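You operate a simulated robot arm through the tools that you are given. There is no shell and no other tool. Be economical: measure what you need, move in short steps, check, and stop when the job is done.

Carry out the task below with a simulated robot arm. There is one attempt and no reset: what you move stays moved.

TASK
Fetch the pot marked "100 ML" from the top of the sink-side stand and set it in the inside of the carton. Take the beige round block and put it on top of the white chuck. Fetch the yellow pad and set it on the brown disc. Put the leaf stencil on the top of the canvas board at the hall end. Fetch the yellow-banded tumbler and stand it on the top of the canvas board by the wheel lane. Take the dark dish on the top of the kiln-side table and put it away on the shelf under the decorating bench. Lift the lid of the blue glaze bucket open. Do these in any order. Set down upright: cup, beige round block, yellow-banded tumbler.
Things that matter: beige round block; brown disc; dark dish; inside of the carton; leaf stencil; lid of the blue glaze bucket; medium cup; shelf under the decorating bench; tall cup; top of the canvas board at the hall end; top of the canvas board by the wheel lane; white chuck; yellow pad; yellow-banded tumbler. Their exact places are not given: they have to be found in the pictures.

It is judged by the outcome, as a careful person would: the job done as asked, and still so three seconds after it is handed in. It fails if anything else is knocked over, pushed out of place, dropped, spilled or broken. Lids that push on must go on centred and level and be pressed home; caps that screw on are set level and turned clockwise until they are tight.

THE ROBOT
A 7-joint arm with a fingered hand on a trunk, on a base that drives. Base frame: it is fixed to the floor where the robot stands at the start and does not move with it; the origin is under the middle of the robot, x ahead of it, y to its left, z up; the surface under the hand at the start is at about z = 0.55. Units: m, rad, N and s.
With the tool pointing down near the work surface it reaches from about 0.18 to 0.64 m from the robot's upright axis, wherever it stands. Its first joint turns from -2.007 to 2.007 rad. Places, roughly: beige round block (6x6x12 cm) [-1.3, 0.7, 0.9]; brown disc (19x15x3 cm) [-1.4, 1.2, 0.8]; dark dish (20x20x4 cm) [-4.5, 1.7, 0.8]; inside of the carton (24x20 cm) [0.42, 4.84, 0.8]; leaf stencil (9x10x5 cm) [-3.8, 2.2, 0.8]; lid of the blue glaze bucket [-7.9, 2.5, 0.9]; medium cup, tall cup [0.5, 0, 0.5]; shelf under the decorating bench [-3.1, 3.9, 0.4]; top of the canvas board at the hall end [-4.6, 0.9, 0.8]; top of the canvas board by the wheel lane [-3.7, 0.7, 0.8]; white chuck [-1.5, 0.75, 0.75]; yellow pad (9x7x6 cm) [-1.4, 1, 0.8]; yellow-banded tumbler [-4.5, 2, 0.75]. Payload 3.1 kg.
Tool frame: the origin (TCP) lies between the finger pads and is the grasp point; the fingertips stand 0.022 m ahead of it; z points along the fingers, y is the line along which they close. The gripper opens to 0.112 m. The gripper's body begins 0.06 m behind the TCP. The gripper is a hand of 3 fingers: y runs from the thumb to the fingers, the wrist lies at [0, 0, -0.218] in the tool frame.
Orientation is that of the tool frame in the base frame, as [roll, pitch, yaw] about the fixed x, y, z axes, in that order (R = Rz(yaw) Ry(pitch) Rx(roll)). With the fingers straight down and closing along the base's y, the tool's x points along the base's -x, its y along +y and its z along -z.

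THE INTERFACE
- The arm moves only by the tool move_arm. Its argument "targets" is a list of rows, each an object of numbers (a shift or turn left out is 0): "tx", "ty", "tz": the shift along the tool's x, y, z in m; "ax", "ay", "az": the turn, a rotation vector about the tool's x, y, z in rad. In form: [{"tx": .., "ty": .., "tz": .., "ax": .., "ay": .., "az": ..}, ...]. A call has 1 to 12 rows; each row is the pose to reach, as a shift and turn from the pose commanded when the call began, along the tool's axes at that moment. Each row takes 0.2 s and may step no farther than 0.05 m and 0.15 rad from the row before; otherwise, the whole call is refused. Where a pose cannot be reached the arm comes as near as it can. A force on the tool above 40 N (or 10 N above the force at the start of the call, whichever is more), or a blocked arm, ends the call early, and 0.2 s more pass. In this call time passes only in rows, and 0.2 s behind the last. It gives the time, the measured TCP pose, the force on the tool (base axes), the opening and the grip force at its end, in the units of the frame above (readings bear some noise), with the torque about the TCP (base axes, N m) and any sound that the robot's microphone picked up.
- Cameras (640 x 400 px; columns grow to the right, rows downward): "scene" is now at [0.0071, 0.1302, 1.4045]; the picture's right is [-0.31, -0.95, 0.00], its down [-0.79, 0.26, -0.55] and it looks along [0.52, -0.17, -0.84] (base axes); focal length 277 px, centre (320, 200). "wrist" rides on the gripper at [0.066, 0.003, -0.08] in the tool frame; the picture's right is [-0.05, 1.00, 0.00], its down [-0.77, -0.04, -0.64] and it looks along [-0.64, -0.03, 0.77] (tool axes); focal length 275 px, centre (320, 200).
- capture(camera): a new picture of that camera. No time passes.
- slide_trunk(by): slides the trunk up (or, below 0, down) by that many m; the arm and the scene camera ride with it, the base frame stays. It gives what a move gives, with no picture.
- roll_base(legs): drives the robot by 1 to 6 legs, each [ahead, left, turn to the left] in m, m and rad, along the robot's own axes; the way and the turn of a leg run together, so that a leg with both is an arc; at most 1.5 m and 3.142 rad a leg. The arm and the cameras ride along, it lands a little off, and it stops where it bumps. It gives what a move gives.
- finger_targets(finger1, finger2, thumb_bend): sets how far each is bent, from 0 (flat) to 1 (curled in); at 0.3 the hand is open as for a grip, at 0.7 the pads meet at the TCP. One left out holds its place. A second passes; each finger stops where it meets its share of the squeeze, and holds until it gets a number again. It is the only way to open and close the hand. It gives what a move gives, with no picture; readings hold the bend of each and the force on the fingers (four entries, about 0 where the hand has none), thumb and palm.
- aim_head(pan, tilt): turns the head with the scene camera to pan (to the left, within 2.705 rad either way) and tilt (down, from -0.506 to 1.204), counted from straight ahead of the robot. It gives what a move gives.
- point_at(camera, pixels): for up to 12 pixels [column, row] of the newest picture of that camera ("zoom" is the newest enlarged one), the place [x, y, z] in the base frame of the surface seen there, good to about 0.002 m. No time passes.
- inspect(camera, box): a new picture of the part [left, top, right, bottom] of that camera's present view, enlarged. No time passes.
- close_job(): hands the job in; it is judged then, once.

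Work in short steps. Measure before you move; look again where a grasp or a placing could have gone wrong, and mend it. You have 131 turns and 136 pictures in all, those below and enlarged ones among them. Open the gripper and draw the arm clear of the work before you hand the job in, unless the task says otherwise; then end with one line.

The tools are called as name(argument=value, ...) on one line, values as JSON. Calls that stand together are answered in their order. move_arm: Moves the arm, as the interface text tells. Its arguments: {"type":"object","properties":{"targets":{"type":"array","items":{"type":"object","properties":{"tx":{"type":"number"},"ty":{"type":"number"},"tz":{"type":"number"},"ax":{"type":"number"},"ay":{"type":"number"},"az":{"type":"number"}}}}},"required":["targets"]} The other tools are called the same way: slide_trunk (by) slides the trunk up or down; finger_targets (finger1, finger2, thumb_bend) moves the fingers one by one; roll_base (legs) drives the base; aim_head (pan, tilt) turns the head that bears the scene camera; capture (camera) takes a picture; point_at (camera, pixels) gives the place of the surface under pixels of a picture; inspect (camera, box) takes an enlarged picture of a part of a camera's view; close_job () hands the job in.

At the start:

```text
time_s: 0.0
ee_pos: [0.3995, 0.0333, 0.8676]
tool_rot: [-3.141, 0.001, -3.141]
ft_force: [-0.6, -0.2, 0.2]
torque: [-0.02, -0.02, 0.02]
opening: 0.1119
grip_force: 0.1
shape: jaw
bend: [0.3, 0.3, 0.3]
finger forces: [0.0, 0.1, 0.0, 0.0, 0.0, 0.1]
trunk travel left (down, up): [-0.55, 0.44]
robot x, y, heading: [0.0009, 0.001, -0.001]
head pan, tilt: [-0.318, 0.991]
```

scene: 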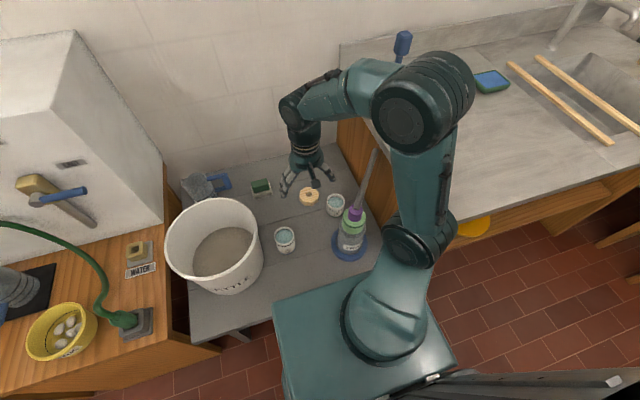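
wrist: 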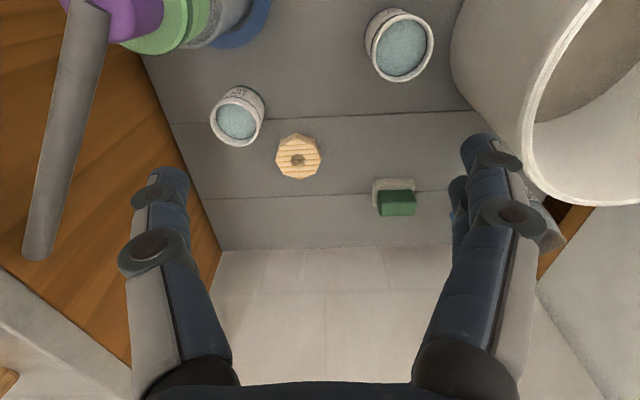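

The two cups are near (285,238) and (335,204) in the scene view; I enlarge to read their marks and measure positions.

inspect(camera="scene", box=[240, 160, 400, 260])

inspect(camera="wrist", box=[190, 0, 446, 160])

point_at(camera="wrist", pixels=[[400, 45], [372, 40], [434, 50], [237, 120], [212, 120], [262, 120], [298, 158], [395, 203], [400, 15], [520, 100], [250, 20]])

```text
4.00 times, centred on (320, 210) of scene
```

zoom: 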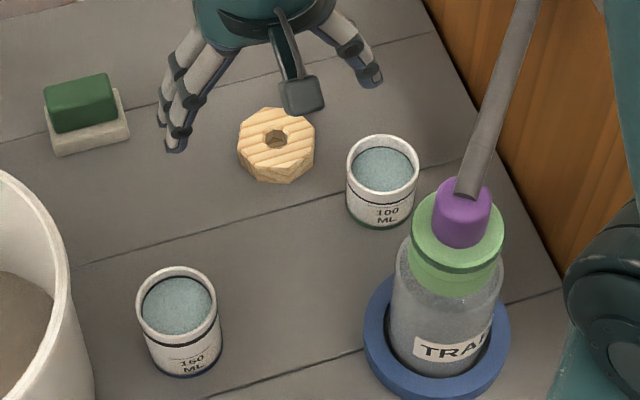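

```text
2.50 times, centred on (318, 80) of wrist
```

zoom: 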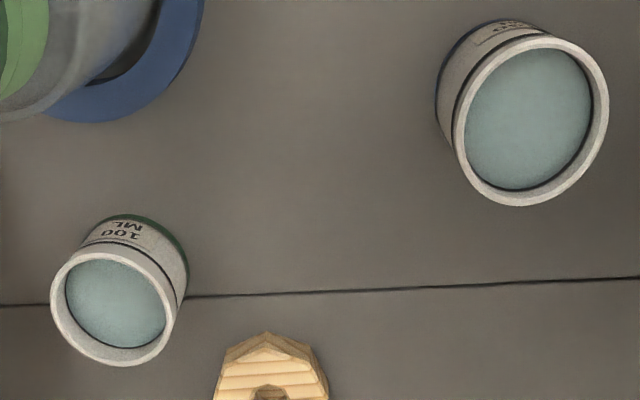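

```text
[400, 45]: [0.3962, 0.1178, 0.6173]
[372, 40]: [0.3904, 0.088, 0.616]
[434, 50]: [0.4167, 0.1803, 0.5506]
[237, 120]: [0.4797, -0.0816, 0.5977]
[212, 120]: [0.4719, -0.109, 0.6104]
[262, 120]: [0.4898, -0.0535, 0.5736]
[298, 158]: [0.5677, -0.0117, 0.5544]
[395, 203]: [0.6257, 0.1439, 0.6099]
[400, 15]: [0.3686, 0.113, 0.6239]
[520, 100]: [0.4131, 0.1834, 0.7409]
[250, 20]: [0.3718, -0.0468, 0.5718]
```

The 100 ML cup is the smaller one at about (0.48,-0.08). I measure its rim, the trap jar and the leaning tube before approaching.

capture(camera="scene")

point_at(camera="scene", pixels=[[372, 155], [367, 175], [360, 200], [356, 215], [355, 225], [366, 245], [326, 200], [344, 200], [335, 196], [335, 208], [335, 215], [334, 240]])

point_at(camera="wrist", pixels=[[40, 250], [60, 150], [85, 20], [105, 15], [237, 105], [237, 138], [255, 110], [220, 138], [222, 108], [237, 146], [214, 128], [260, 133]])

```text
131 pictures are left
```

scene: 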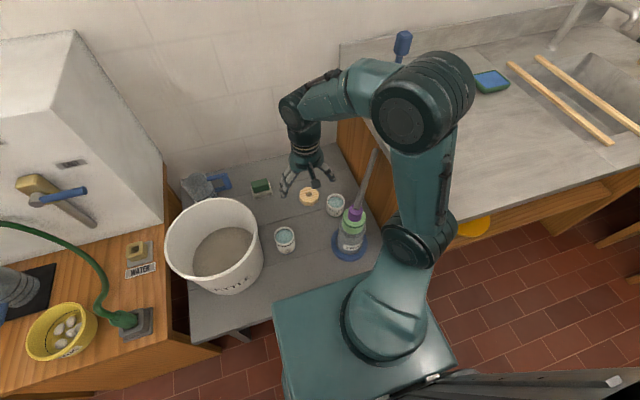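

```text
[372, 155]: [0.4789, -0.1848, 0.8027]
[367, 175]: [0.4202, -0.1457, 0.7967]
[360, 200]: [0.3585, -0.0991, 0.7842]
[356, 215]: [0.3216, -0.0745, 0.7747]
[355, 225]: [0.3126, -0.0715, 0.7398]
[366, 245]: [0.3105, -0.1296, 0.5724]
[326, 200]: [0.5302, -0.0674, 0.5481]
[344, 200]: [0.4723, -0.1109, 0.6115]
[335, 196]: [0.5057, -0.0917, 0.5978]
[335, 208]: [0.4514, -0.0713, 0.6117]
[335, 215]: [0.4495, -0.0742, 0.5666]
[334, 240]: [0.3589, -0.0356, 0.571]
```

```text
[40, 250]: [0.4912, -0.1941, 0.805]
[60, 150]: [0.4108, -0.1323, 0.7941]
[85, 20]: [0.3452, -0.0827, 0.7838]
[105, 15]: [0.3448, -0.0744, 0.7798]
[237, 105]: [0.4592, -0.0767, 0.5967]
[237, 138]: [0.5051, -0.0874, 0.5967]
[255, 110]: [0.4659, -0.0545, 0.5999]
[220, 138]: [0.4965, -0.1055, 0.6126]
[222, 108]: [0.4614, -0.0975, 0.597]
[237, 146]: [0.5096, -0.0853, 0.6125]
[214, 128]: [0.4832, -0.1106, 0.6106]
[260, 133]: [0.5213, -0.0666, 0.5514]
```

The spout runs at z≈0.79 beside the cup, so I turn the hand so that the camera side faces away from it and it closes parallel to it, moving above the cup at the present height.

move_arm(targets=[{"tx": -0.007, "ty": -0.01, "az": 0.15}, {"tx": -0.014, "ty": -0.02, "az": 0.3}, {"tx": -0.02, "ty": -0.029, "az": 0.45}, {"tx": -0.027, "ty": -0.038, "az": 0.6}, {"tx": -0.034, "ty": -0.048, "az": 0.75}, {"tx": -0.04, "ty": -0.057, "az": 0.9}, {"tx": -0.047, "ty": -0.067, "az": 1.05}, {"tx": -0.054, "ty": -0.076, "az": 1.2}, {"tx": -0.06, "ty": -0.086, "az": 1.35}, {"tx": -0.067, "ty": -0.095, "az": 1.5}, {"tx": -0.074, "ty": -0.105, "az": 1.65}, {"tx": -0.0805, "ty": -0.114, "az": 1.8}])

capture(camera="wrist")

capture(camera="scene")

```text
time_s: 2.6
ee_pos: [0.4797, -0.0815, 0.8671]
tool_rot: [-3.142, -0.001, 1.338]
ft_force: [0.5, 0.0, 0.2]
torque: [-0.01, 0.01, 0.02]
opening: 0.1118
grip_force: 0.0
shape: jaw
bend: [0.3, 0.3, 0.3]
finger forces: [0.0, 0.0, 0.0, 0.0, 0.0, 0.0]
trunk travel left (down, up): [-0.55, 0.44]
robot x, y, heading: [-0.001, 0.0002, -0.0]
head pan, tilt: [-0.318, 0.991]
```

```text
130 pictures are left
```

wrist: 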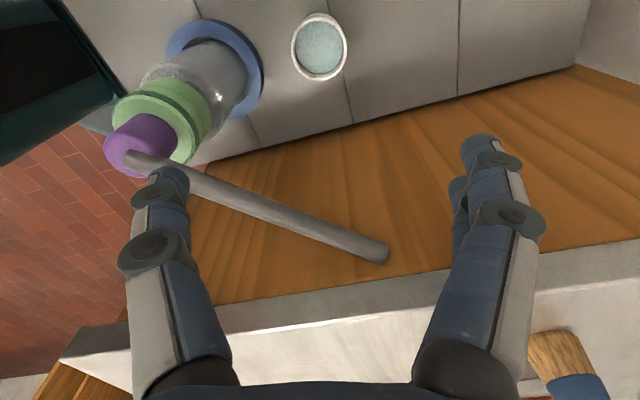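

```text
129 pictures are left
```

scene: 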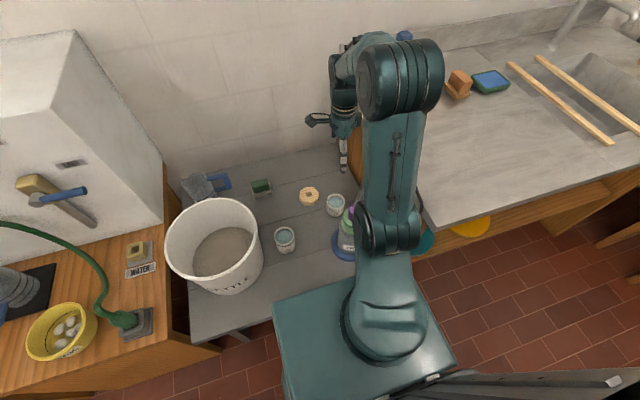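

Hand is above the cup. I check where the sink counter's edge lies relative to the hand before lowering.

point_at(camera="scene", pixels=[[430, 220], [352, 170], [352, 185], [450, 210], [425, 190]])

point_at(camera="wrist", pixels=[[300, 200], [420, 250], [300, 320], [420, 150], [220, 330], [500, 300], [570, 100], [320, 40], [292, 45], [347, 45], [380, 250], [560, 290]])

```text
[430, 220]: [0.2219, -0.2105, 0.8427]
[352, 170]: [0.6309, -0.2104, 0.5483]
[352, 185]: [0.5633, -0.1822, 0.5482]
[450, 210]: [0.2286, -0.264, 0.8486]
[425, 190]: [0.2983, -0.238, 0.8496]
```

```text
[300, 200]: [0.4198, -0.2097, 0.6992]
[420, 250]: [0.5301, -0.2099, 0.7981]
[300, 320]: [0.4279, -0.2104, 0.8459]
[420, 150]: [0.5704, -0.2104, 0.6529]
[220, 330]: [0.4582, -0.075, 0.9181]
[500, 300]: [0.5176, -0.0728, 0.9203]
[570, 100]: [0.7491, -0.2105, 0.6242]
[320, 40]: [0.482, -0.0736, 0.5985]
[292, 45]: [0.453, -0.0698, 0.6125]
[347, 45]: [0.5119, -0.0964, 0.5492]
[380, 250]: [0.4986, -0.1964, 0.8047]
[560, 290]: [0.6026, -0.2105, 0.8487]
```

The counter face is at y≈-0.21, clear of the hand. I lower to z≈0.59 around the cup.

move_arm(targets=[{"tz": 0.05}, {"tz": 0.1}, {"tz": 0.15}, {"tz": 0.195}, {"tz": 0.225}, {"tz": 0.25}, {"tz": 0.277}])

capture(camera="wrist")

```text
time_s: 4.2
ee_pos: [0.4794, -0.0821, 0.5894]
tool_rot: [3.142, 0.0, 1.342]
ft_force: [0.5, -0.1, -0.5]
torque: [0.02, 0.02, 0.0]
opening: 0.1118
grip_force: 0.0
shape: jaw
bend: [0.3, 0.3, 0.3]
finger forces: [0.0, 0.1, 0.1, 0.0, 0.0, 0.0]
trunk travel left (down, up): [-0.55, 0.44]
robot x, y, heading: [-0.0013, 0.0011, -0.001]
head pan, tilt: [-0.318, 0.991]
```

```text
128 pictures are left
```

wrist: 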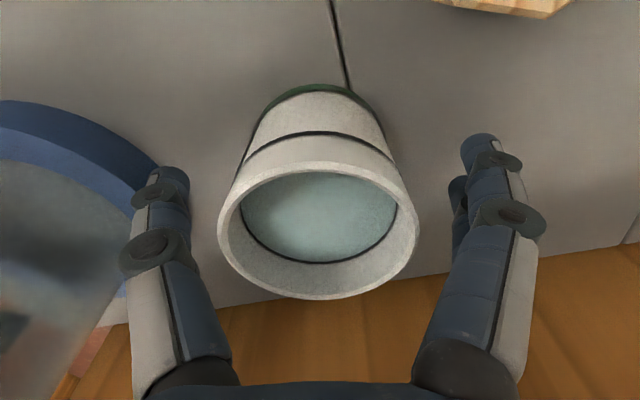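

The cup sits centred between the pads. I close the fingers together.

finger_targets(finger1=0.7, finger2=0.7, thumb_bend=0.7)

capture(camera="wrist")

```text
time_s: 5.2
ee_pos: [0.481, -0.0819, 0.5897]
tool_rot: [3.141, -0.001, 1.342]
ft_force: [-1.2, 1.2, 0.2]
torque: [0.01, -0.02, -0.01]
opening: 0.0467
grip_force: 16.9
shape: fingers
bend: [0.55, 0.54, 0.58]
finger forces: [8.4, 8.6, 0.0, 0.1, 17.1, 0.0]
trunk travel left (down, up): [-0.55, 0.44]
robot x, y, heading: [-0.0008, 0.0009, -0.003]
head pan, tilt: [-0.318, 0.991]
```

```text
127 pictures are left
```

wrist: 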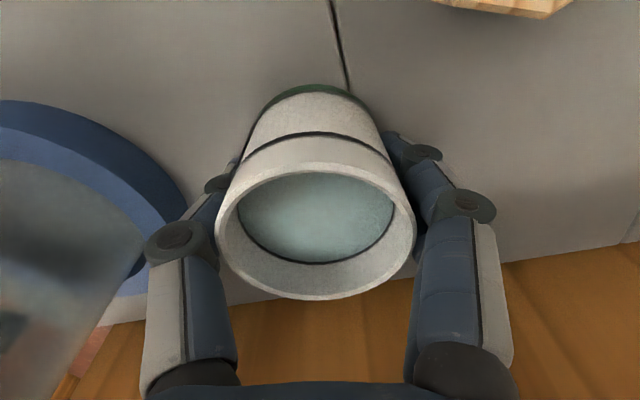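

All fingers hold (17 N). I lift gently straight up.

move_arm(targets=[{"tz": -0.008}, {"tz": -0.025}, {"tz": -0.05}, {"tz": -0.08}, {"tz": -0.11}, {"tz": -0.14}, {"tz": -0.17}, {"tz": -0.2}, {"tz": -0.23}, {"tz": -0.26}, {"tz": -0.285}, {"tz": -0.3}])

aim_head(pan=1.5708, tilt=0.35)

capture(camera="scene")

capture(camera="wrist")

```text
time_s: 7.8
ee_pos: [0.4789, -0.0809, 0.888]
tool_rot: [-3.14, 0.002, 1.341]
ft_force: [0.3, 0.4, -1.5]
torque: [0.0, -0.01, 0.01]
opening: 0.0468
grip_force: 16.9
shape: fingers
bend: [0.55, 0.54, 0.58]
finger forces: [8.3, 8.6, 0.1, 0.0, 16.8, 0.0]
trunk travel left (down, up): [-0.55, 0.44]
robot x, y, heading: [0.0011, -0.0041, -0.001]
head pan, tilt: [-0.318, 0.991]
```

```text
time_s: 9.7
ee_pos: [0.4807, -0.0828, 0.89]
tool_rot: [-3.142, 0.0, 1.344]
ft_force: [-0.5, 0.4, -1.2]
torque: [0.0, 0.0, 0.01]
opening: 0.0469
grip_force: 17.3
shape: fingers
bend: [0.55, 0.54, 0.58]
finger forces: [8.2, 8.7, 0.1, 0.0, 16.8, 0.1]
trunk travel left (down, up): [-0.55, 0.44]
robot x, y, heading: [0.0009, 0.0013, 0.002]
head pan, tilt: [1.571, 0.351]
```

```text
126 pictures are left
```

scene: 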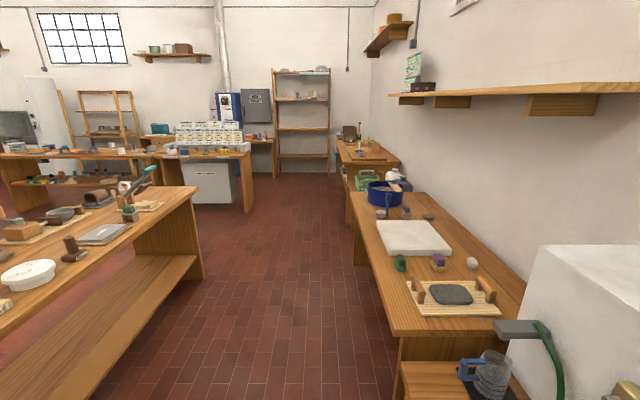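

```text
125 pictures are left
```

wrist: 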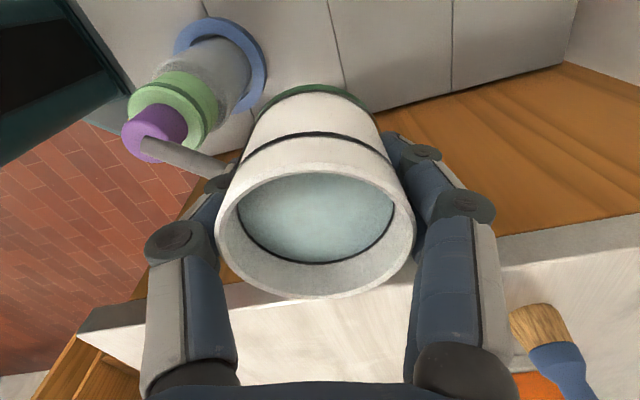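

The lift is clean. Looking along +y, the carton should be near pixel (350,135); I zoom and measure the route.

inspect(camera="scene", box=[300, 100, 460, 200])

point_at(camera="scene", pixels=[[204, 275], [352, 265], [395, 333], [400, 395], [345, 222], [200, 190], [347, 128], [336, 150], [398, 165], [342, 200], [250, 210], [330, 172]])

```text
4.00 times, centred on (380, 150) of scene
```

zoom: 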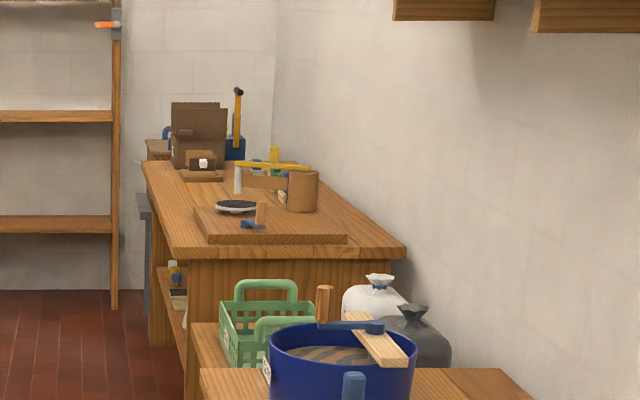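

```text
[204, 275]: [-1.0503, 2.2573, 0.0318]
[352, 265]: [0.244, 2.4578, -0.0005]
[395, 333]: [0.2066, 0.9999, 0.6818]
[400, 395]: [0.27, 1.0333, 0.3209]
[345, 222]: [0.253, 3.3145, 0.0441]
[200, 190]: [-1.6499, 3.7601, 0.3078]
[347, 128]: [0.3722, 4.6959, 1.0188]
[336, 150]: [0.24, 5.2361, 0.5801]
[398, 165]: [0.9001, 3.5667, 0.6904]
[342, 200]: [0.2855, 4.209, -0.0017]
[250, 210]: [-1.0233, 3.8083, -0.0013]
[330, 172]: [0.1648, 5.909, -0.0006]
```

Carton is the brown box at zoom (198,135), around (0.4,4.8), with flaps up to z≈1.02+. I raise the trunk 0.25, then back out, and drive left along the aisle (x between −1.05 and 0.2).

slide_trunk(by=0.25)

roll_base(legs=[[-0.45, 0, 0], [0, 1.2, 0], [0, 1.2, 0], [0, 1.2, 0], [0, 1.1, 0]])

aim_head(pan=0.15, tilt=0.7)

capture(camera="scene")

capture(camera="wrist")

```text
time_s: 12.2
ee_pos: [0.48, -0.0816, 1.1391]
tool_rot: [3.14, 0.0, 1.343]
ft_force: [0.0, -0.1, -0.8]
torque: [-0.02, -0.01, -0.01]
opening: 0.0465
grip_force: 16.8
shape: fingers
bend: [0.55, 0.54, 0.58]
finger forces: [8.3, 8.5, 0.0, 0.0, 16.8, 0.1]
trunk travel left (down, up): [-0.8, 0.19]
robot x, y, heading: [-0.0016, -0.0003, 0.003]
head pan, tilt: [1.571, 0.351]
```

```text
time_s: 37.4
ee_pos: [0.1119, 4.6279, 1.1389]
tool_rot: [-3.141, -0.001, 1.293]
ft_force: [0.0, 0.5, -1.4]
torque: [0.0, -0.02, -0.01]
opening: 0.0468
grip_force: 16.6
shape: fingers
bend: [0.55, 0.54, 0.58]
finger forces: [8.4, 8.7, 0.0, 0.0, 16.8, 0.1]
trunk travel left (down, up): [-0.8, 0.19]
robot x, y, heading: [-0.3686, 4.7354, -0.049]
head pan, tilt: [1.571, 0.351]
```

```text
time_s: 39.0
ee_pos: [0.1121, 4.6291, 1.1382]
tool_rot: [3.141, 0.0, 1.294]
ft_force: [0.3, -0.4, -2.5]
torque: [-0.03, 0.0, -0.02]
opening: 0.0465
grip_force: 17.0
shape: fingers
bend: [0.55, 0.54, 0.58]
finger forces: [8.2, 8.7, 0.0, 0.0, 16.8, 0.0]
trunk travel left (down, up): [-0.8, 0.19]
robot x, y, heading: [-0.3646, 4.7309, -0.048]
head pan, tilt: [0.15, 0.7]
```

```text
123 pictures are left
```

scene: 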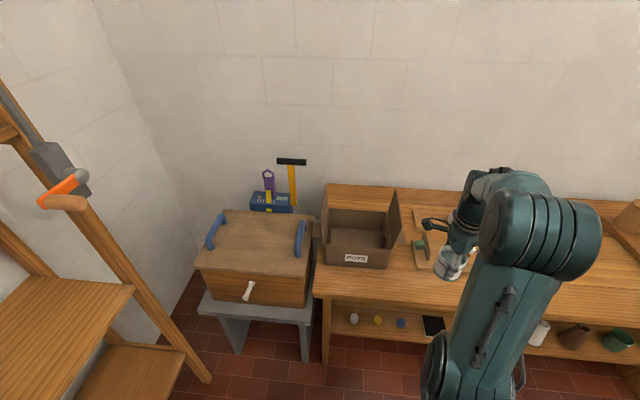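

```text
122 pictures are left
```

wrist: 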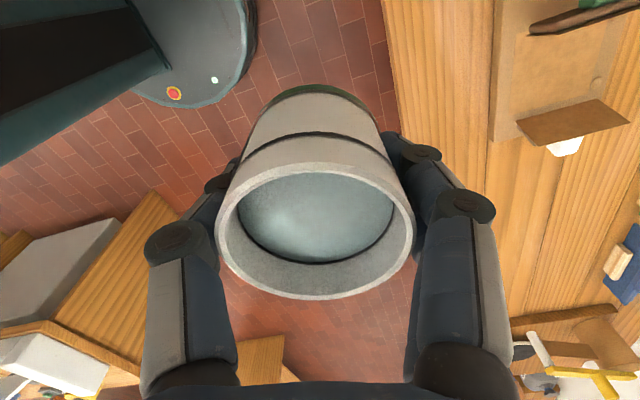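

Carton stands at (360,245) in scene, its flaps up. I measure its inside and flap tops.

inspect(camera="scene", box=[300, 160, 460, 280])

point_at(camera="scene", pixels=[[324, 262], [386, 268], [325, 184], [398, 190], [402, 228], [355, 225], [355, 243], [360, 240], [345, 238], [375, 240], [328, 238], [388, 245]])

```text
3.33 times, centred on (380, 220) of scene
```

zoom: 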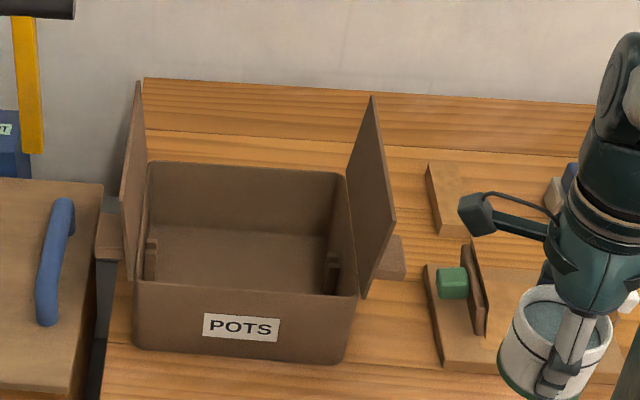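

```text
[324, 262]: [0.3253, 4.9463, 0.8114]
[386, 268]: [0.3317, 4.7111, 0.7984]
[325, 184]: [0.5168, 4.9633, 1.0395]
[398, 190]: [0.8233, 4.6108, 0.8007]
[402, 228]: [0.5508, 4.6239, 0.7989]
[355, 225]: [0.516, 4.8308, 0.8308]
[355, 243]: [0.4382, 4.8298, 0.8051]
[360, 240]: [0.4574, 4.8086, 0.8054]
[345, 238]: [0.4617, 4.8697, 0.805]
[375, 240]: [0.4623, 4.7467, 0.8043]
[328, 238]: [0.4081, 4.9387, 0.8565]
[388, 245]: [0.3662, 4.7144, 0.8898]
```

Carton inside spans x 0.33–0.52, y 4.72–4.945, floor z 0.805, flaps on the ±y sides up to 1.04. I drive so the cup hangs over it, well above the flaps (cup bottom 1.10).

roll_base(legs=[[0.15, 0.08, 0.048], [0.15, 0.08, 0]])

capture(camera="scene")

```text
time_s: 41.5
ee_pos: [0.4195, 4.8078, 1.1383]
tool_rot: [3.141, 0.0, 1.339]
ft_force: [0.4, -0.1, -1.7]
torque: [-0.04, 0.02, 0.02]
opening: 0.0466
grip_force: 17.0
shape: fingers
bend: [0.55, 0.54, 0.58]
finger forces: [8.3, 8.6, 0.0, 0.1, 16.7, 0.0]
trunk travel left (down, up): [-0.8, 0.19]
robot x, y, heading: [-0.061, 4.8876, -0.002]
head pan, tilt: [0.15, 0.7]
```

```text
120 pictures are left
```

scene: 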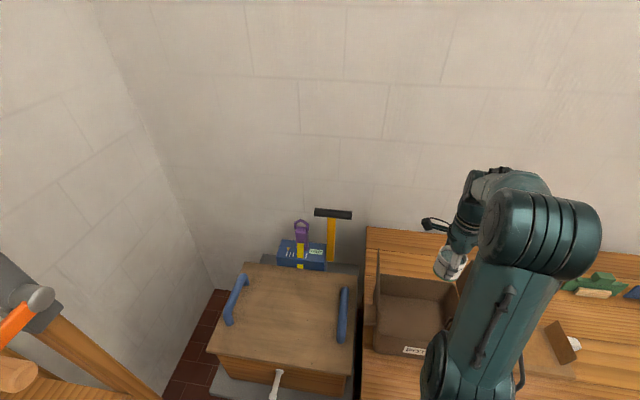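

TCP is at (0.4195,4.808). I shift 17 mm in y, straighten the yaw and lower to cup-on-floor height (TCP≈0.850).

move_arm(targets=[{"tx": 0.009, "ty": 0.001, "az": -0.116, "tz": 0.01}, {"tx": 0.018, "ty": 0.0014, "az": -0.232, "tz": 0.03}, {"tx": 0.018, "ty": 0.0014, "az": -0.232, "tz": 0.06}, {"tx": 0.018, "ty": 0.0014, "az": -0.232, "tz": 0.09}, {"tx": 0.018, "ty": 0.0014, "az": -0.232, "tz": 0.12}, {"tx": 0.018, "ty": 0.0014, "az": -0.232, "tz": 0.15}, {"tx": 0.018, "ty": 0.0014, "az": -0.232, "tz": 0.18}, {"tx": 0.018, "ty": 0.0014, "az": -0.232, "tz": 0.21}, {"tx": 0.018, "ty": 0.0014, "az": -0.232, "tz": 0.24}, {"tx": 0.018, "ty": 0.0014, "az": -0.232, "tz": 0.265}, {"tx": 0.018, "ty": 0.0014, "az": -0.232, "tz": 0.28}, {"tx": 0.018, "ty": 0.0014, "az": -0.232, "tz": 0.289}])

capture(camera="wrist")

capture(camera="scene")

```text
time_s: 44.1
ee_pos: [0.4247, 4.8233, 0.8494]
tool_rot: [-3.141, 0.001, 1.573]
ft_force: [-0.1, 0.0, -1.5]
torque: [0.0, 0.03, 0.04]
opening: 0.0463
grip_force: 16.5
shape: fingers
bend: [0.55, 0.54, 0.58]
finger forces: [8.3, 8.5, 0.0, 0.1, 16.7, 0.2]
trunk travel left (down, up): [-0.8, 0.19]
robot x, y, heading: [-0.0594, 4.8881, -0.0]
head pan, tilt: [0.15, 0.7]
```

```text
119 pictures are left
```

wrist: 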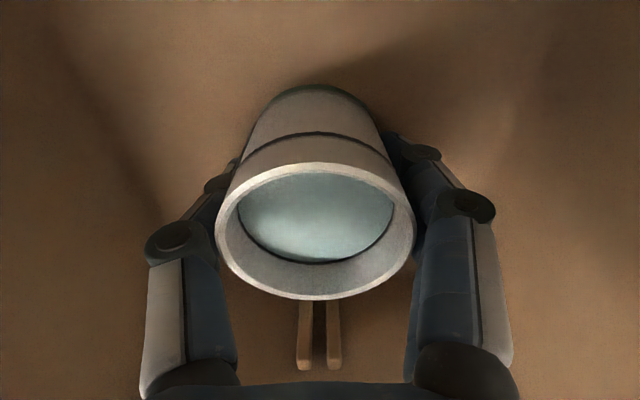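

```text
118 pictures are left
```

scene: 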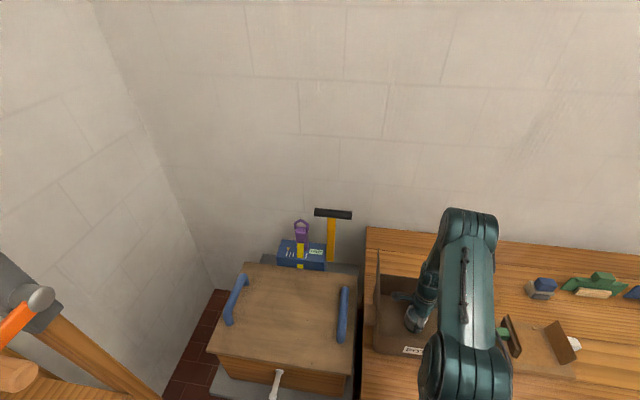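

The cup hangs just above the carton floor; I ease it down a few mm until it touches.

move_arm(targets=[{"tz": 0.0015}, {"tz": 0.003}, {"tz": 0.0045}])

```text
time_s: 44.9
ee_pos: [0.4246, 4.8244, 0.8458]
tool_rot: [3.141, 0.0, 1.572]
ft_force: [-0.1, 0.1, -1.1]
torque: [0.0, -0.03, -0.03]
opening: 0.0462
grip_force: 16.4
shape: fingers
bend: [0.55, 0.54, 0.58]
finger forces: [8.4, 8.6, 0.1, 0.0, 16.7, 0.0]
trunk travel left (down, up): [-0.8, 0.19]
robot x, y, heading: [-0.0585, 4.8876, -0.0]
head pan, tilt: [0.15, 0.7]
```

No contact yet (force still the cup's weight); a few more mm in small steps.

move_arm(targets=[{"tz": 0.001}, {"tz": 0.002}, {"tz": 0.003}])

```text
time_s: 45.7
ee_pos: [0.4242, 4.8258, 0.8437]
tool_rot: [3.138, 0.0, 1.572]
ft_force: [2.1, -1.3, 16.0]
torque: [-0.03, -0.15, 0.0]
opening: 0.0463
grip_force: 18.6
shape: fingers
bend: [0.55, 0.54, 0.59]
finger forces: [9.9, 9.9, 0.1, 0.0, 17.4, 0.0]
trunk travel left (down, up): [-0.8, 0.19]
robot x, y, heading: [-0.0604, 4.8869, 0.001]
head pan, tilt: [0.15, 0.7]
```

Contact made (16 N). I relax 1.5 mm and open the fingers.

move_arm(targets=[{"tz": -0.0015}])

finger_targets(finger1=0.36, finger2=0.36, thumb_bend=0.36)

move_arm(targets=[{"tz": -0.02}, {"tz": -0.05}, {"tz": -0.1}, {"tz": -0.15}, {"tz": -0.2}, {"tz": -0.25}, {"tz": -0.3}])

capture(camera="wrist")

```text
time_s: 46.1
ee_pos: [0.4244, 4.8256, 0.8441]
tool_rot: [3.139, 0.0, 1.572]
ft_force: [3.5, 0.3, 11.3]
torque: [-0.02, -0.23, 0.0]
opening: 0.0462
grip_force: 19.0
shape: fingers
bend: [0.55, 0.54, 0.59]
finger forces: [10.0, 10.2, 0.0, 0.0, 17.0, 0.1]
trunk travel left (down, up): [-0.8, 0.19]
robot x, y, heading: [-0.0587, 4.8913, -0.001]
head pan, tilt: [0.15, 0.7]
```

```text
time_s: 47.1
ee_pos: [0.4244, 4.8255, 0.8439]
tool_rot: [-3.141, 0.002, 1.572]
ft_force: [-0.3, 0.2, 0.0]
torque: [-0.01, 0.01, 0.01]
opening: 0.0943
grip_force: 0.1
shape: fingers
bend: [0.36, 0.36, 0.36]
finger forces: [0.0, 0.0, 0.0, 0.0, 0.1, 0.0]
trunk travel left (down, up): [-0.8, 0.19]
robot x, y, heading: [-0.0634, 4.89, 0.002]
head pan, tilt: [0.15, 0.7]
```

```text
time_s: 48.7
ee_pos: [0.4218, 4.8254, 1.1472]
tool_rot: [-3.141, -0.002, 1.573]
ft_force: [0.3, 0.4, -0.1]
torque: [0.02, 0.04, 0.02]
opening: 0.0946
grip_force: 0.1
shape: fingers
bend: [0.36, 0.36, 0.36]
finger forces: [0.1, 0.1, 0.0, 0.0, 0.0, 0.0]
trunk travel left (down, up): [-0.8, 0.19]
robot x, y, heading: [-0.0607, 4.8886, 0.003]
head pan, tilt: [0.15, 0.7]
```

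```text
117 pictures are left
```

wrist: 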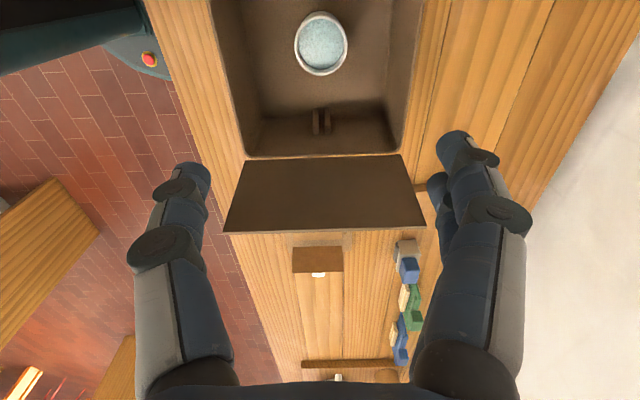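

The cup stands upright in the carton. I back out into the aisle and look around toward the rest of the room.

roll_base(legs=[[-0.4, 0, 0], [0, -0.8, 0]])

aim_head(pan=-1.9, tilt=0.3)

capture(camera="scene")

aim_head(pan=-2.65, tilt=0.3)

capture(camera="scene")

```text
time_s: 55.1
ee_pos: [0.0352, 4.0216, 1.1456]
tool_rot: [3.141, 0.001, 1.574]
ft_force: [0.1, -0.8, -0.5]
torque: [-0.02, 0.0, 0.0]
opening: 0.0947
grip_force: 0.1
shape: fingers
bend: [0.36, 0.36, 0.36]
finger forces: [0.0, 0.0, 0.0, 0.0, 0.1, 0.1]
trunk travel left (down, up): [-0.8, 0.19]
robot x, y, heading: [-0.4466, 4.0866, 0.001]
head pan, tilt: [0.15, 0.7]
```

```text
time_s: 57.0
ee_pos: [0.0334, 4.021, 1.146]
tool_rot: [-3.141, -0.001, 1.571]
ft_force: [0.7, 0.0, -0.2]
torque: [0.01, 0.0, -0.03]
opening: 0.0944
grip_force: 0.1
shape: fingers
bend: [0.36, 0.36, 0.36]
finger forces: [0.0, 0.0, 0.0, 0.0, 0.1, 0.0]
trunk travel left (down, up): [-0.8, 0.19]
robot x, y, heading: [-0.4509, 4.0839, -0.0]
head pan, tilt: [-1.901, 0.3]
```

```text
116 pictures are left
```

scene: 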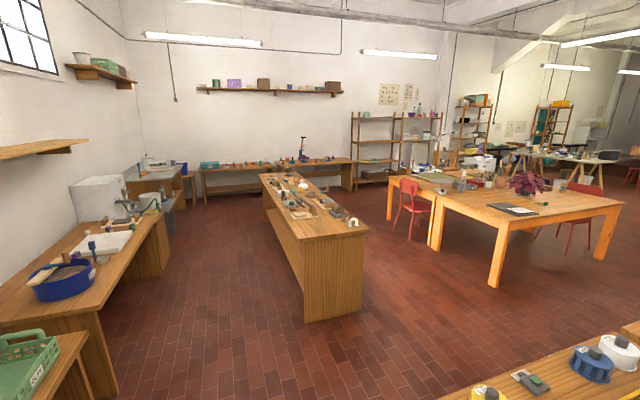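

```text
time_s: 58.1
ee_pos: [0.0349, 4.0197, 1.1456]
tool_rot: [-3.141, 0.0, 1.571]
ft_force: [0.3, 1.4, 0.0]
torque: [-0.01, 0.03, 0.02]
opening: 0.0945
grip_force: 0.1
shape: fingers
bend: [0.36, 0.36, 0.36]
finger forces: [0.1, 0.0, 0.0, 0.0, 0.0, 0.0]
trunk travel left (down, up): [-0.8, 0.19]
robot x, y, heading: [-0.4485, 4.0866, -0.002]
head pan, tilt: [-2.649, 0.3]
```

```text
115 pictures are left
```

scene: 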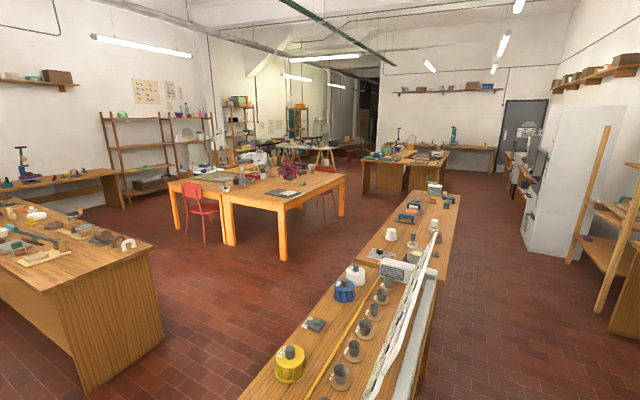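

I now have an overview; I measure the corners of the island bench, the orange tables and the nearest bench.

point_at(camera="scene", pixels=[[153, 243], [85, 390], [60, 258], [235, 203], [281, 255], [345, 178], [250, 395], [400, 262], [430, 262], [382, 190], [430, 300], [460, 195]])

inspect(camera="scene", box=[160, 130, 360, 255])

inspect(camera="scene", box=[350, 60, 590, 210])

```text
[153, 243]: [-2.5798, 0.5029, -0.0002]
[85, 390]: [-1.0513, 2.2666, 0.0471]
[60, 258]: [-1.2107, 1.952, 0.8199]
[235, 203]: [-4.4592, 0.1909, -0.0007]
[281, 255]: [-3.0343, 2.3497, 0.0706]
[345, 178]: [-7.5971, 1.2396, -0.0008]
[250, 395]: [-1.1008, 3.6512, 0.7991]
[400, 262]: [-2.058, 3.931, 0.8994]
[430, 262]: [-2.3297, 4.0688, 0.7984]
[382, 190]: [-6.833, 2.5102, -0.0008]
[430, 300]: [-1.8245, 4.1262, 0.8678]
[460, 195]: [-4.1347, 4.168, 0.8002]
```

```text
3.20 times, centred on (260, 192) of scene
```

zoom: 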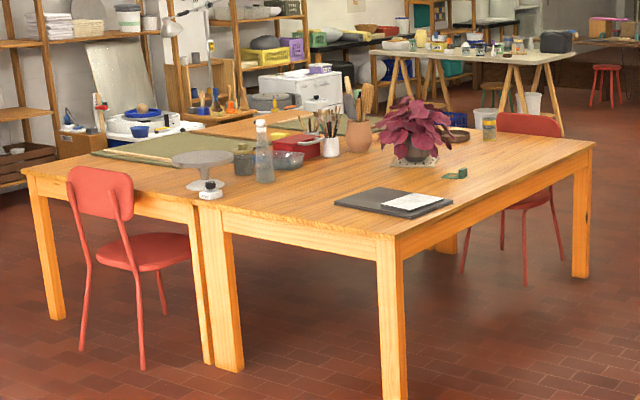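

```text
2.67 times, centred on (470, 135) of scene
```

zoom: 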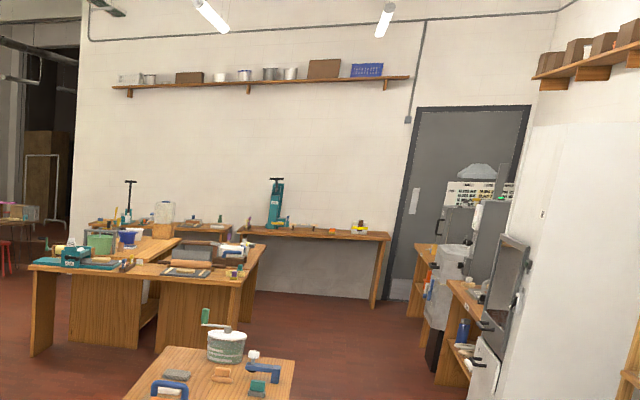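

The island bench spans roughly x −1.65…−1.0; its far (−x) side gives reach to the block, chuck, pad and disc. I raise the trunk so the arm clears things and drive around the island end at y≈2.9.

point_at(camera="scene", pixels=[[206, 244], [183, 238], [185, 205], [218, 220]])

slide_trunk(by=0.17)

roll_base(legs=[[0, -1.17, 0], [-1.5, 0, 0]])

aim_head(pan=-1.0, tilt=0.5)

capture(camera="scene")

```text
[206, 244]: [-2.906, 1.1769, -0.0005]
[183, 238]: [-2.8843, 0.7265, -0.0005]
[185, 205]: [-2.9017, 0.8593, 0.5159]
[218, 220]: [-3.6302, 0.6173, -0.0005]
```

```text
time_s: 60.1
ee_pos: [0.0326, 4.0213, 1.3157]
tool_rot: [-3.14, 0.0, 1.572]
ft_force: [-0.2, -0.2, -0.4]
torque: [0.0, 0.0, -0.02]
opening: 0.0948
grip_force: 0.0
shape: fingers
bend: [0.36, 0.36, 0.36]
finger forces: [0.0, 0.1, 0.0, 0.1, 0.1, 0.1]
trunk travel left (down, up): [-0.97, 0.02]
robot x, y, heading: [-0.4508, 4.0886, 0.001]
head pan, tilt: [-2.649, 0.3]
```

```text
time_s: 73.0
ee_pos: [-1.473, 2.8599, 1.3161]
tool_rot: [-3.14, 0.0, 1.571]
ft_force: [-0.1, 0.1, 0.4]
torque: [-0.01, -0.02, 0.02]
opening: 0.0947
grip_force: 0.1
shape: fingers
bend: [0.36, 0.36, 0.36]
finger forces: [0.1, 0.0, 0.0, 0.1, 0.0, 0.0]
trunk travel left (down, up): [-0.97, 0.02]
robot x, y, heading: [-1.957, 2.9234, 0.003]
head pan, tilt: [-2.649, 0.3]
```

```text
time_s: 74.7
ee_pos: [-1.4719, 2.86, 1.3167]
tool_rot: [-3.141, 0.0, 1.569]
ft_force: [-0.2, -0.5, 0.2]
torque: [0.03, -0.04, -0.01]
opening: 0.0947
grip_force: 0.0
shape: fingers
bend: [0.36, 0.36, 0.36]
finger forces: [0.0, 0.1, 0.1, 0.0, 0.1, 0.1]
trunk travel left (down, up): [-0.97, 0.02]
robot x, y, heading: [-1.9561, 2.9255, -0.001]
head pan, tilt: [-1.0, 0.499]
```

```text
112 pictures are left
```

scene: 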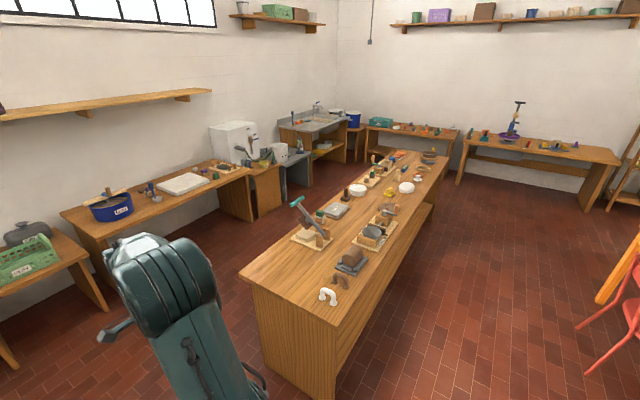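

The island and its things are visible. I measure its near-side edge and drive along it to y≈1.0.

point_at(camera="scene", pixels=[[335, 322], [400, 245], [445, 175], [243, 275], [390, 165], [340, 385], [400, 300], [610, 330]])

roll_base(legs=[[0, -0.95, 0], [0, -0.9, 0]])

aim_head(pan=-0.1, tilt=0.85)

capture(camera="scene")

```text
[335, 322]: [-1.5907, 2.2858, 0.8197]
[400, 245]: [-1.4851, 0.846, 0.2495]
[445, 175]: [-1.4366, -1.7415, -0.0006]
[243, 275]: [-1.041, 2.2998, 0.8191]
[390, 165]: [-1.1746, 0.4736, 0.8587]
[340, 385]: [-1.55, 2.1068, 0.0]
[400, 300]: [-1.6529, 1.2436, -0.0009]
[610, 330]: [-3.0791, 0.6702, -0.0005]
```

```text
time_s: 84.0
ee_pos: [-1.4484, 1.038, 1.3163]
tool_rot: [-3.141, 0.0, 1.593]
ft_force: [0.1, 0.2, -0.7]
torque: [0.01, -0.02, -0.02]
opening: 0.0947
grip_force: 0.0
shape: fingers
bend: [0.36, 0.36, 0.36]
finger forces: [0.0, 0.1, 0.1, 0.1, 0.0, 0.0]
trunk travel left (down, up): [-0.97, 0.02]
robot x, y, heading: [-1.9335, 1.0905, 0.021]
head pan, tilt: [-1.0, 0.499]
```

```text
time_s: 85.2
ee_pos: [-1.4477, 1.0381, 1.3158]
tool_rot: [-3.14, 0.0, 1.593]
ft_force: [-0.4, -0.4, 0.5]
torque: [0.03, 0.02, 0.0]
opening: 0.0946
grip_force: 0.0
shape: fingers
bend: [0.36, 0.36, 0.36]
finger forces: [0.1, 0.1, 0.0, 0.1, 0.0, 0.0]
trunk travel left (down, up): [-0.97, 0.02]
robot x, y, heading: [-1.9327, 1.0958, 0.018]
head pan, tilt: [-0.099, 0.85]
```

```text
111 pictures are left
```

scene: 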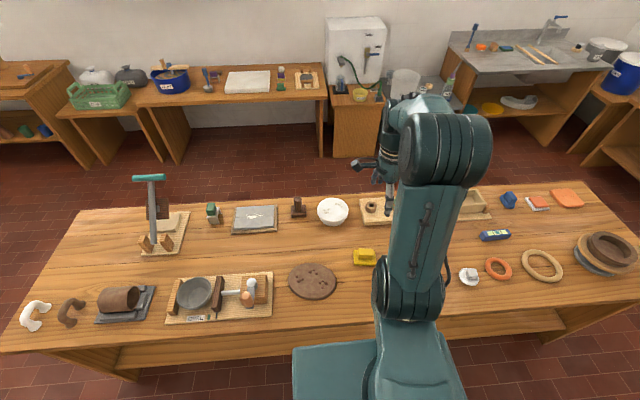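

Yellow pad at (365,257), brown disc at (312,281), a white thing (chuck?) at (469,276). I zoom in on both groups and measure.

inspect(camera="scene", box=[270, 230, 410, 318])

inspect(camera="scene", box=[430, 170, 574, 300])

capture(camera="wrist")

point_at(camera="scene", pixels=[[365, 251], [354, 262], [375, 262], [354, 252], [376, 252], [365, 263], [290, 280], [312, 264], [336, 281], [312, 299], [312, 281], [469, 276]])

```text
4.55 times, centred on (340, 274) of scene
```

zoom: 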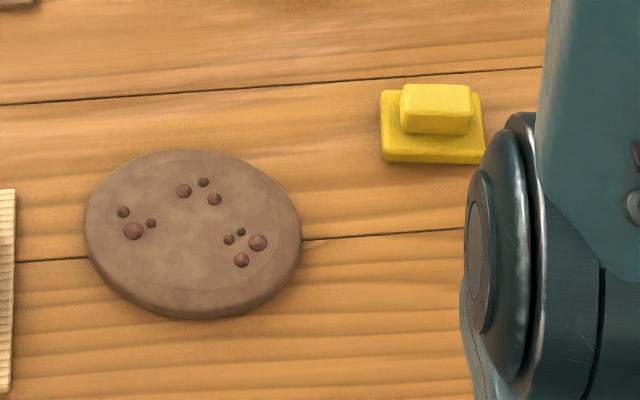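

```text
3.08 times, centred on (502, 235) of scene
```

zoom: 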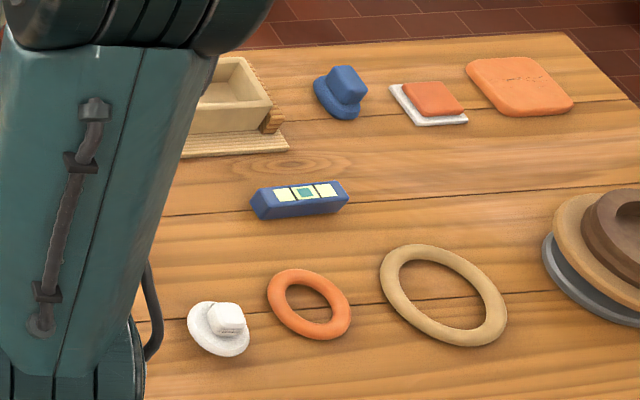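

```text
108 pictures are left
```

wrist: 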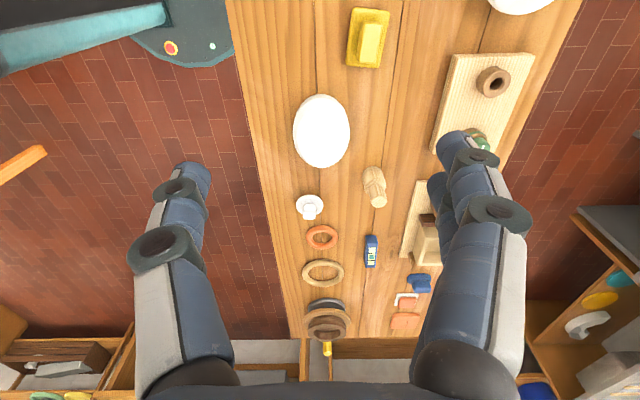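

```text
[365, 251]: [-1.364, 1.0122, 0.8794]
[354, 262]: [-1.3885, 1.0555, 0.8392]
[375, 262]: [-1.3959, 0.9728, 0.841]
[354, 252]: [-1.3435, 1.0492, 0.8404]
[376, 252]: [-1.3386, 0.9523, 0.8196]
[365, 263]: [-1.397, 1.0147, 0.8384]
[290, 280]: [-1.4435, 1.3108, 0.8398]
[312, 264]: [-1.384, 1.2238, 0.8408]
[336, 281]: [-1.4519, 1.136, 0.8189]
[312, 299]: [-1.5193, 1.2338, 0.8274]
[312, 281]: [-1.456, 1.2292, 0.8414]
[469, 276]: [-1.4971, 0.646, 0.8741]
```

The beige cylinder appears at wrist (375,185); white candidates are the big disc at (322,130) and the small knobbed thing at (309,207). I zoom and measure them.

inspect(camera="wrist", box=[270, 80, 430, 230])

point_at(camera="wrist", pixels=[[322, 130], [295, 130], [349, 130], [322, 97], [322, 165], [309, 207], [309, 198], [303, 212], [375, 178], [378, 200], [380, 206], [368, 180]])

```text
2.67 times, centred on (350, 155) of wrist
```

zoom: 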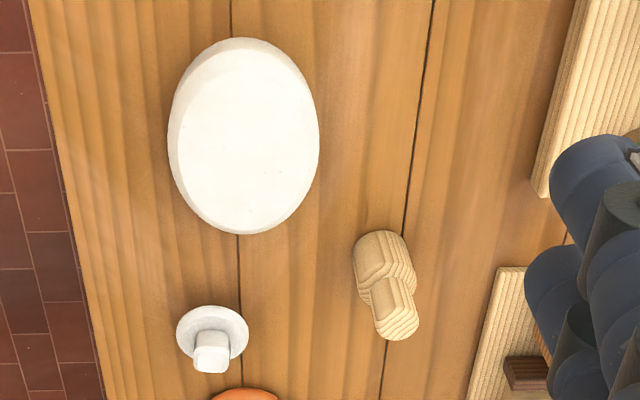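

```text
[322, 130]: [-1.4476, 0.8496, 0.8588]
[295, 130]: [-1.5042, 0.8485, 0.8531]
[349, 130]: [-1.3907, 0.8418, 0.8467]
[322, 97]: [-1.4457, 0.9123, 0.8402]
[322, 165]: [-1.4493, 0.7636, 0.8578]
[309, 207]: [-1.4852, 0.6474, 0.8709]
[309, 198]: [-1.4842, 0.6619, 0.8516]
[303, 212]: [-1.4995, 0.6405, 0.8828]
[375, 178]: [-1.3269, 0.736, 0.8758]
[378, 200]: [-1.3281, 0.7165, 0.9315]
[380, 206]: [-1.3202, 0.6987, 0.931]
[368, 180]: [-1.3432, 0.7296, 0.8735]
```

The big white disc (top z≈0.859, centre (−1.448,0.84)) is the chuck; the beige block is at (−1.327,0.72). First the pad: I lower the trunk and bring the hand above it.

slide_trunk(by=-0.2)

move_arm(targets=[{"tx": -0.01, "ty": 0.03, "az": 0.022}, {"tx": -0.02, "ty": 0.06, "az": 0.022, "tz": 0.03}, {"tx": -0.028, "ty": 0.0814, "az": 0.022, "tz": 0.07}, {"tx": -0.028, "ty": 0.0814, "az": 0.022, "tz": 0.12}, {"tx": -0.028, "ty": 0.0814, "az": 0.022, "tz": 0.16}])

capture(camera="wrist")

```text
time_s: 87.3
ee_pos: [-1.448, 1.0383, 1.1159]
tool_rot: [3.14, 0.001, 1.595]
ft_force: [1.5, -0.4, 0.5]
torque: [0.01, -0.02, 0.0]
opening: 0.095
grip_force: 0.0
shape: fingers
bend: [0.36, 0.36, 0.36]
finger forces: [0.0, 0.1, 0.1, 0.0, 0.0, 0.0]
trunk travel left (down, up): [-0.77, 0.22]
robot x, y, heading: [-1.9366, 1.0952, 0.02]
head pan, tilt: [-0.099, 0.85]
```

```text
time_s: 88.5
ee_pos: [-1.3674, 1.0129, 0.9524]
tool_rot: [-3.142, 0.001, 1.57]
ft_force: [-0.5, 0.2, -0.2]
torque: [-0.02, 0.03, -0.02]
opening: 0.0949
grip_force: 0.0
shape: fingers
bend: [0.36, 0.36, 0.36]
finger forces: [0.1, 0.0, 0.0, 0.0, 0.1, 0.1]
trunk travel left (down, up): [-0.77, 0.22]
robot x, y, heading: [-1.9307, 1.0928, 0.02]
head pan, tilt: [-0.099, 0.85]
```

```text
106 pictures are left
```

wrist: 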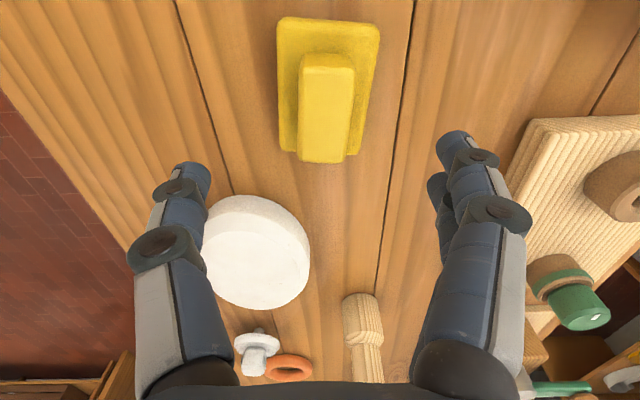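

I measure the pad's upper block edges to centre the grip.

point_at(camera="wrist", pixels=[[304, 85], [350, 85], [301, 140], [345, 140], [327, 75], [322, 158], [327, 58], [324, 110], [284, 130], [285, 30], [375, 40], [358, 145]])

inspect(camera="wrist", box=[250, 0, 410, 180])

```text
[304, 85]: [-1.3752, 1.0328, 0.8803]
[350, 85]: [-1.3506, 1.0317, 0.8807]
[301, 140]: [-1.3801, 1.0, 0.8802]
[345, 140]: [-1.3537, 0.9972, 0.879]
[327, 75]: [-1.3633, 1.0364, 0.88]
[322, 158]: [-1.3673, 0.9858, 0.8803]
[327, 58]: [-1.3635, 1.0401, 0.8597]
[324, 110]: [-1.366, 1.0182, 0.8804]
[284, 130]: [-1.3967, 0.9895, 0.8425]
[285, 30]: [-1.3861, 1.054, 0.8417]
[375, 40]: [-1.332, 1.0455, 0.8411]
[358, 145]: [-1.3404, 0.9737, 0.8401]
```

```text
2.22 times, centred on (330, 90) of wrist
```

zoom: 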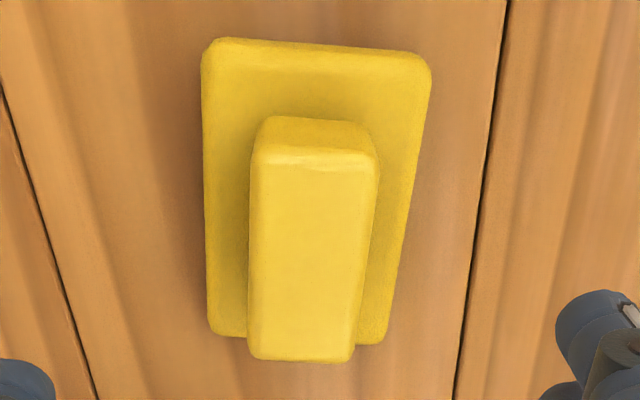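

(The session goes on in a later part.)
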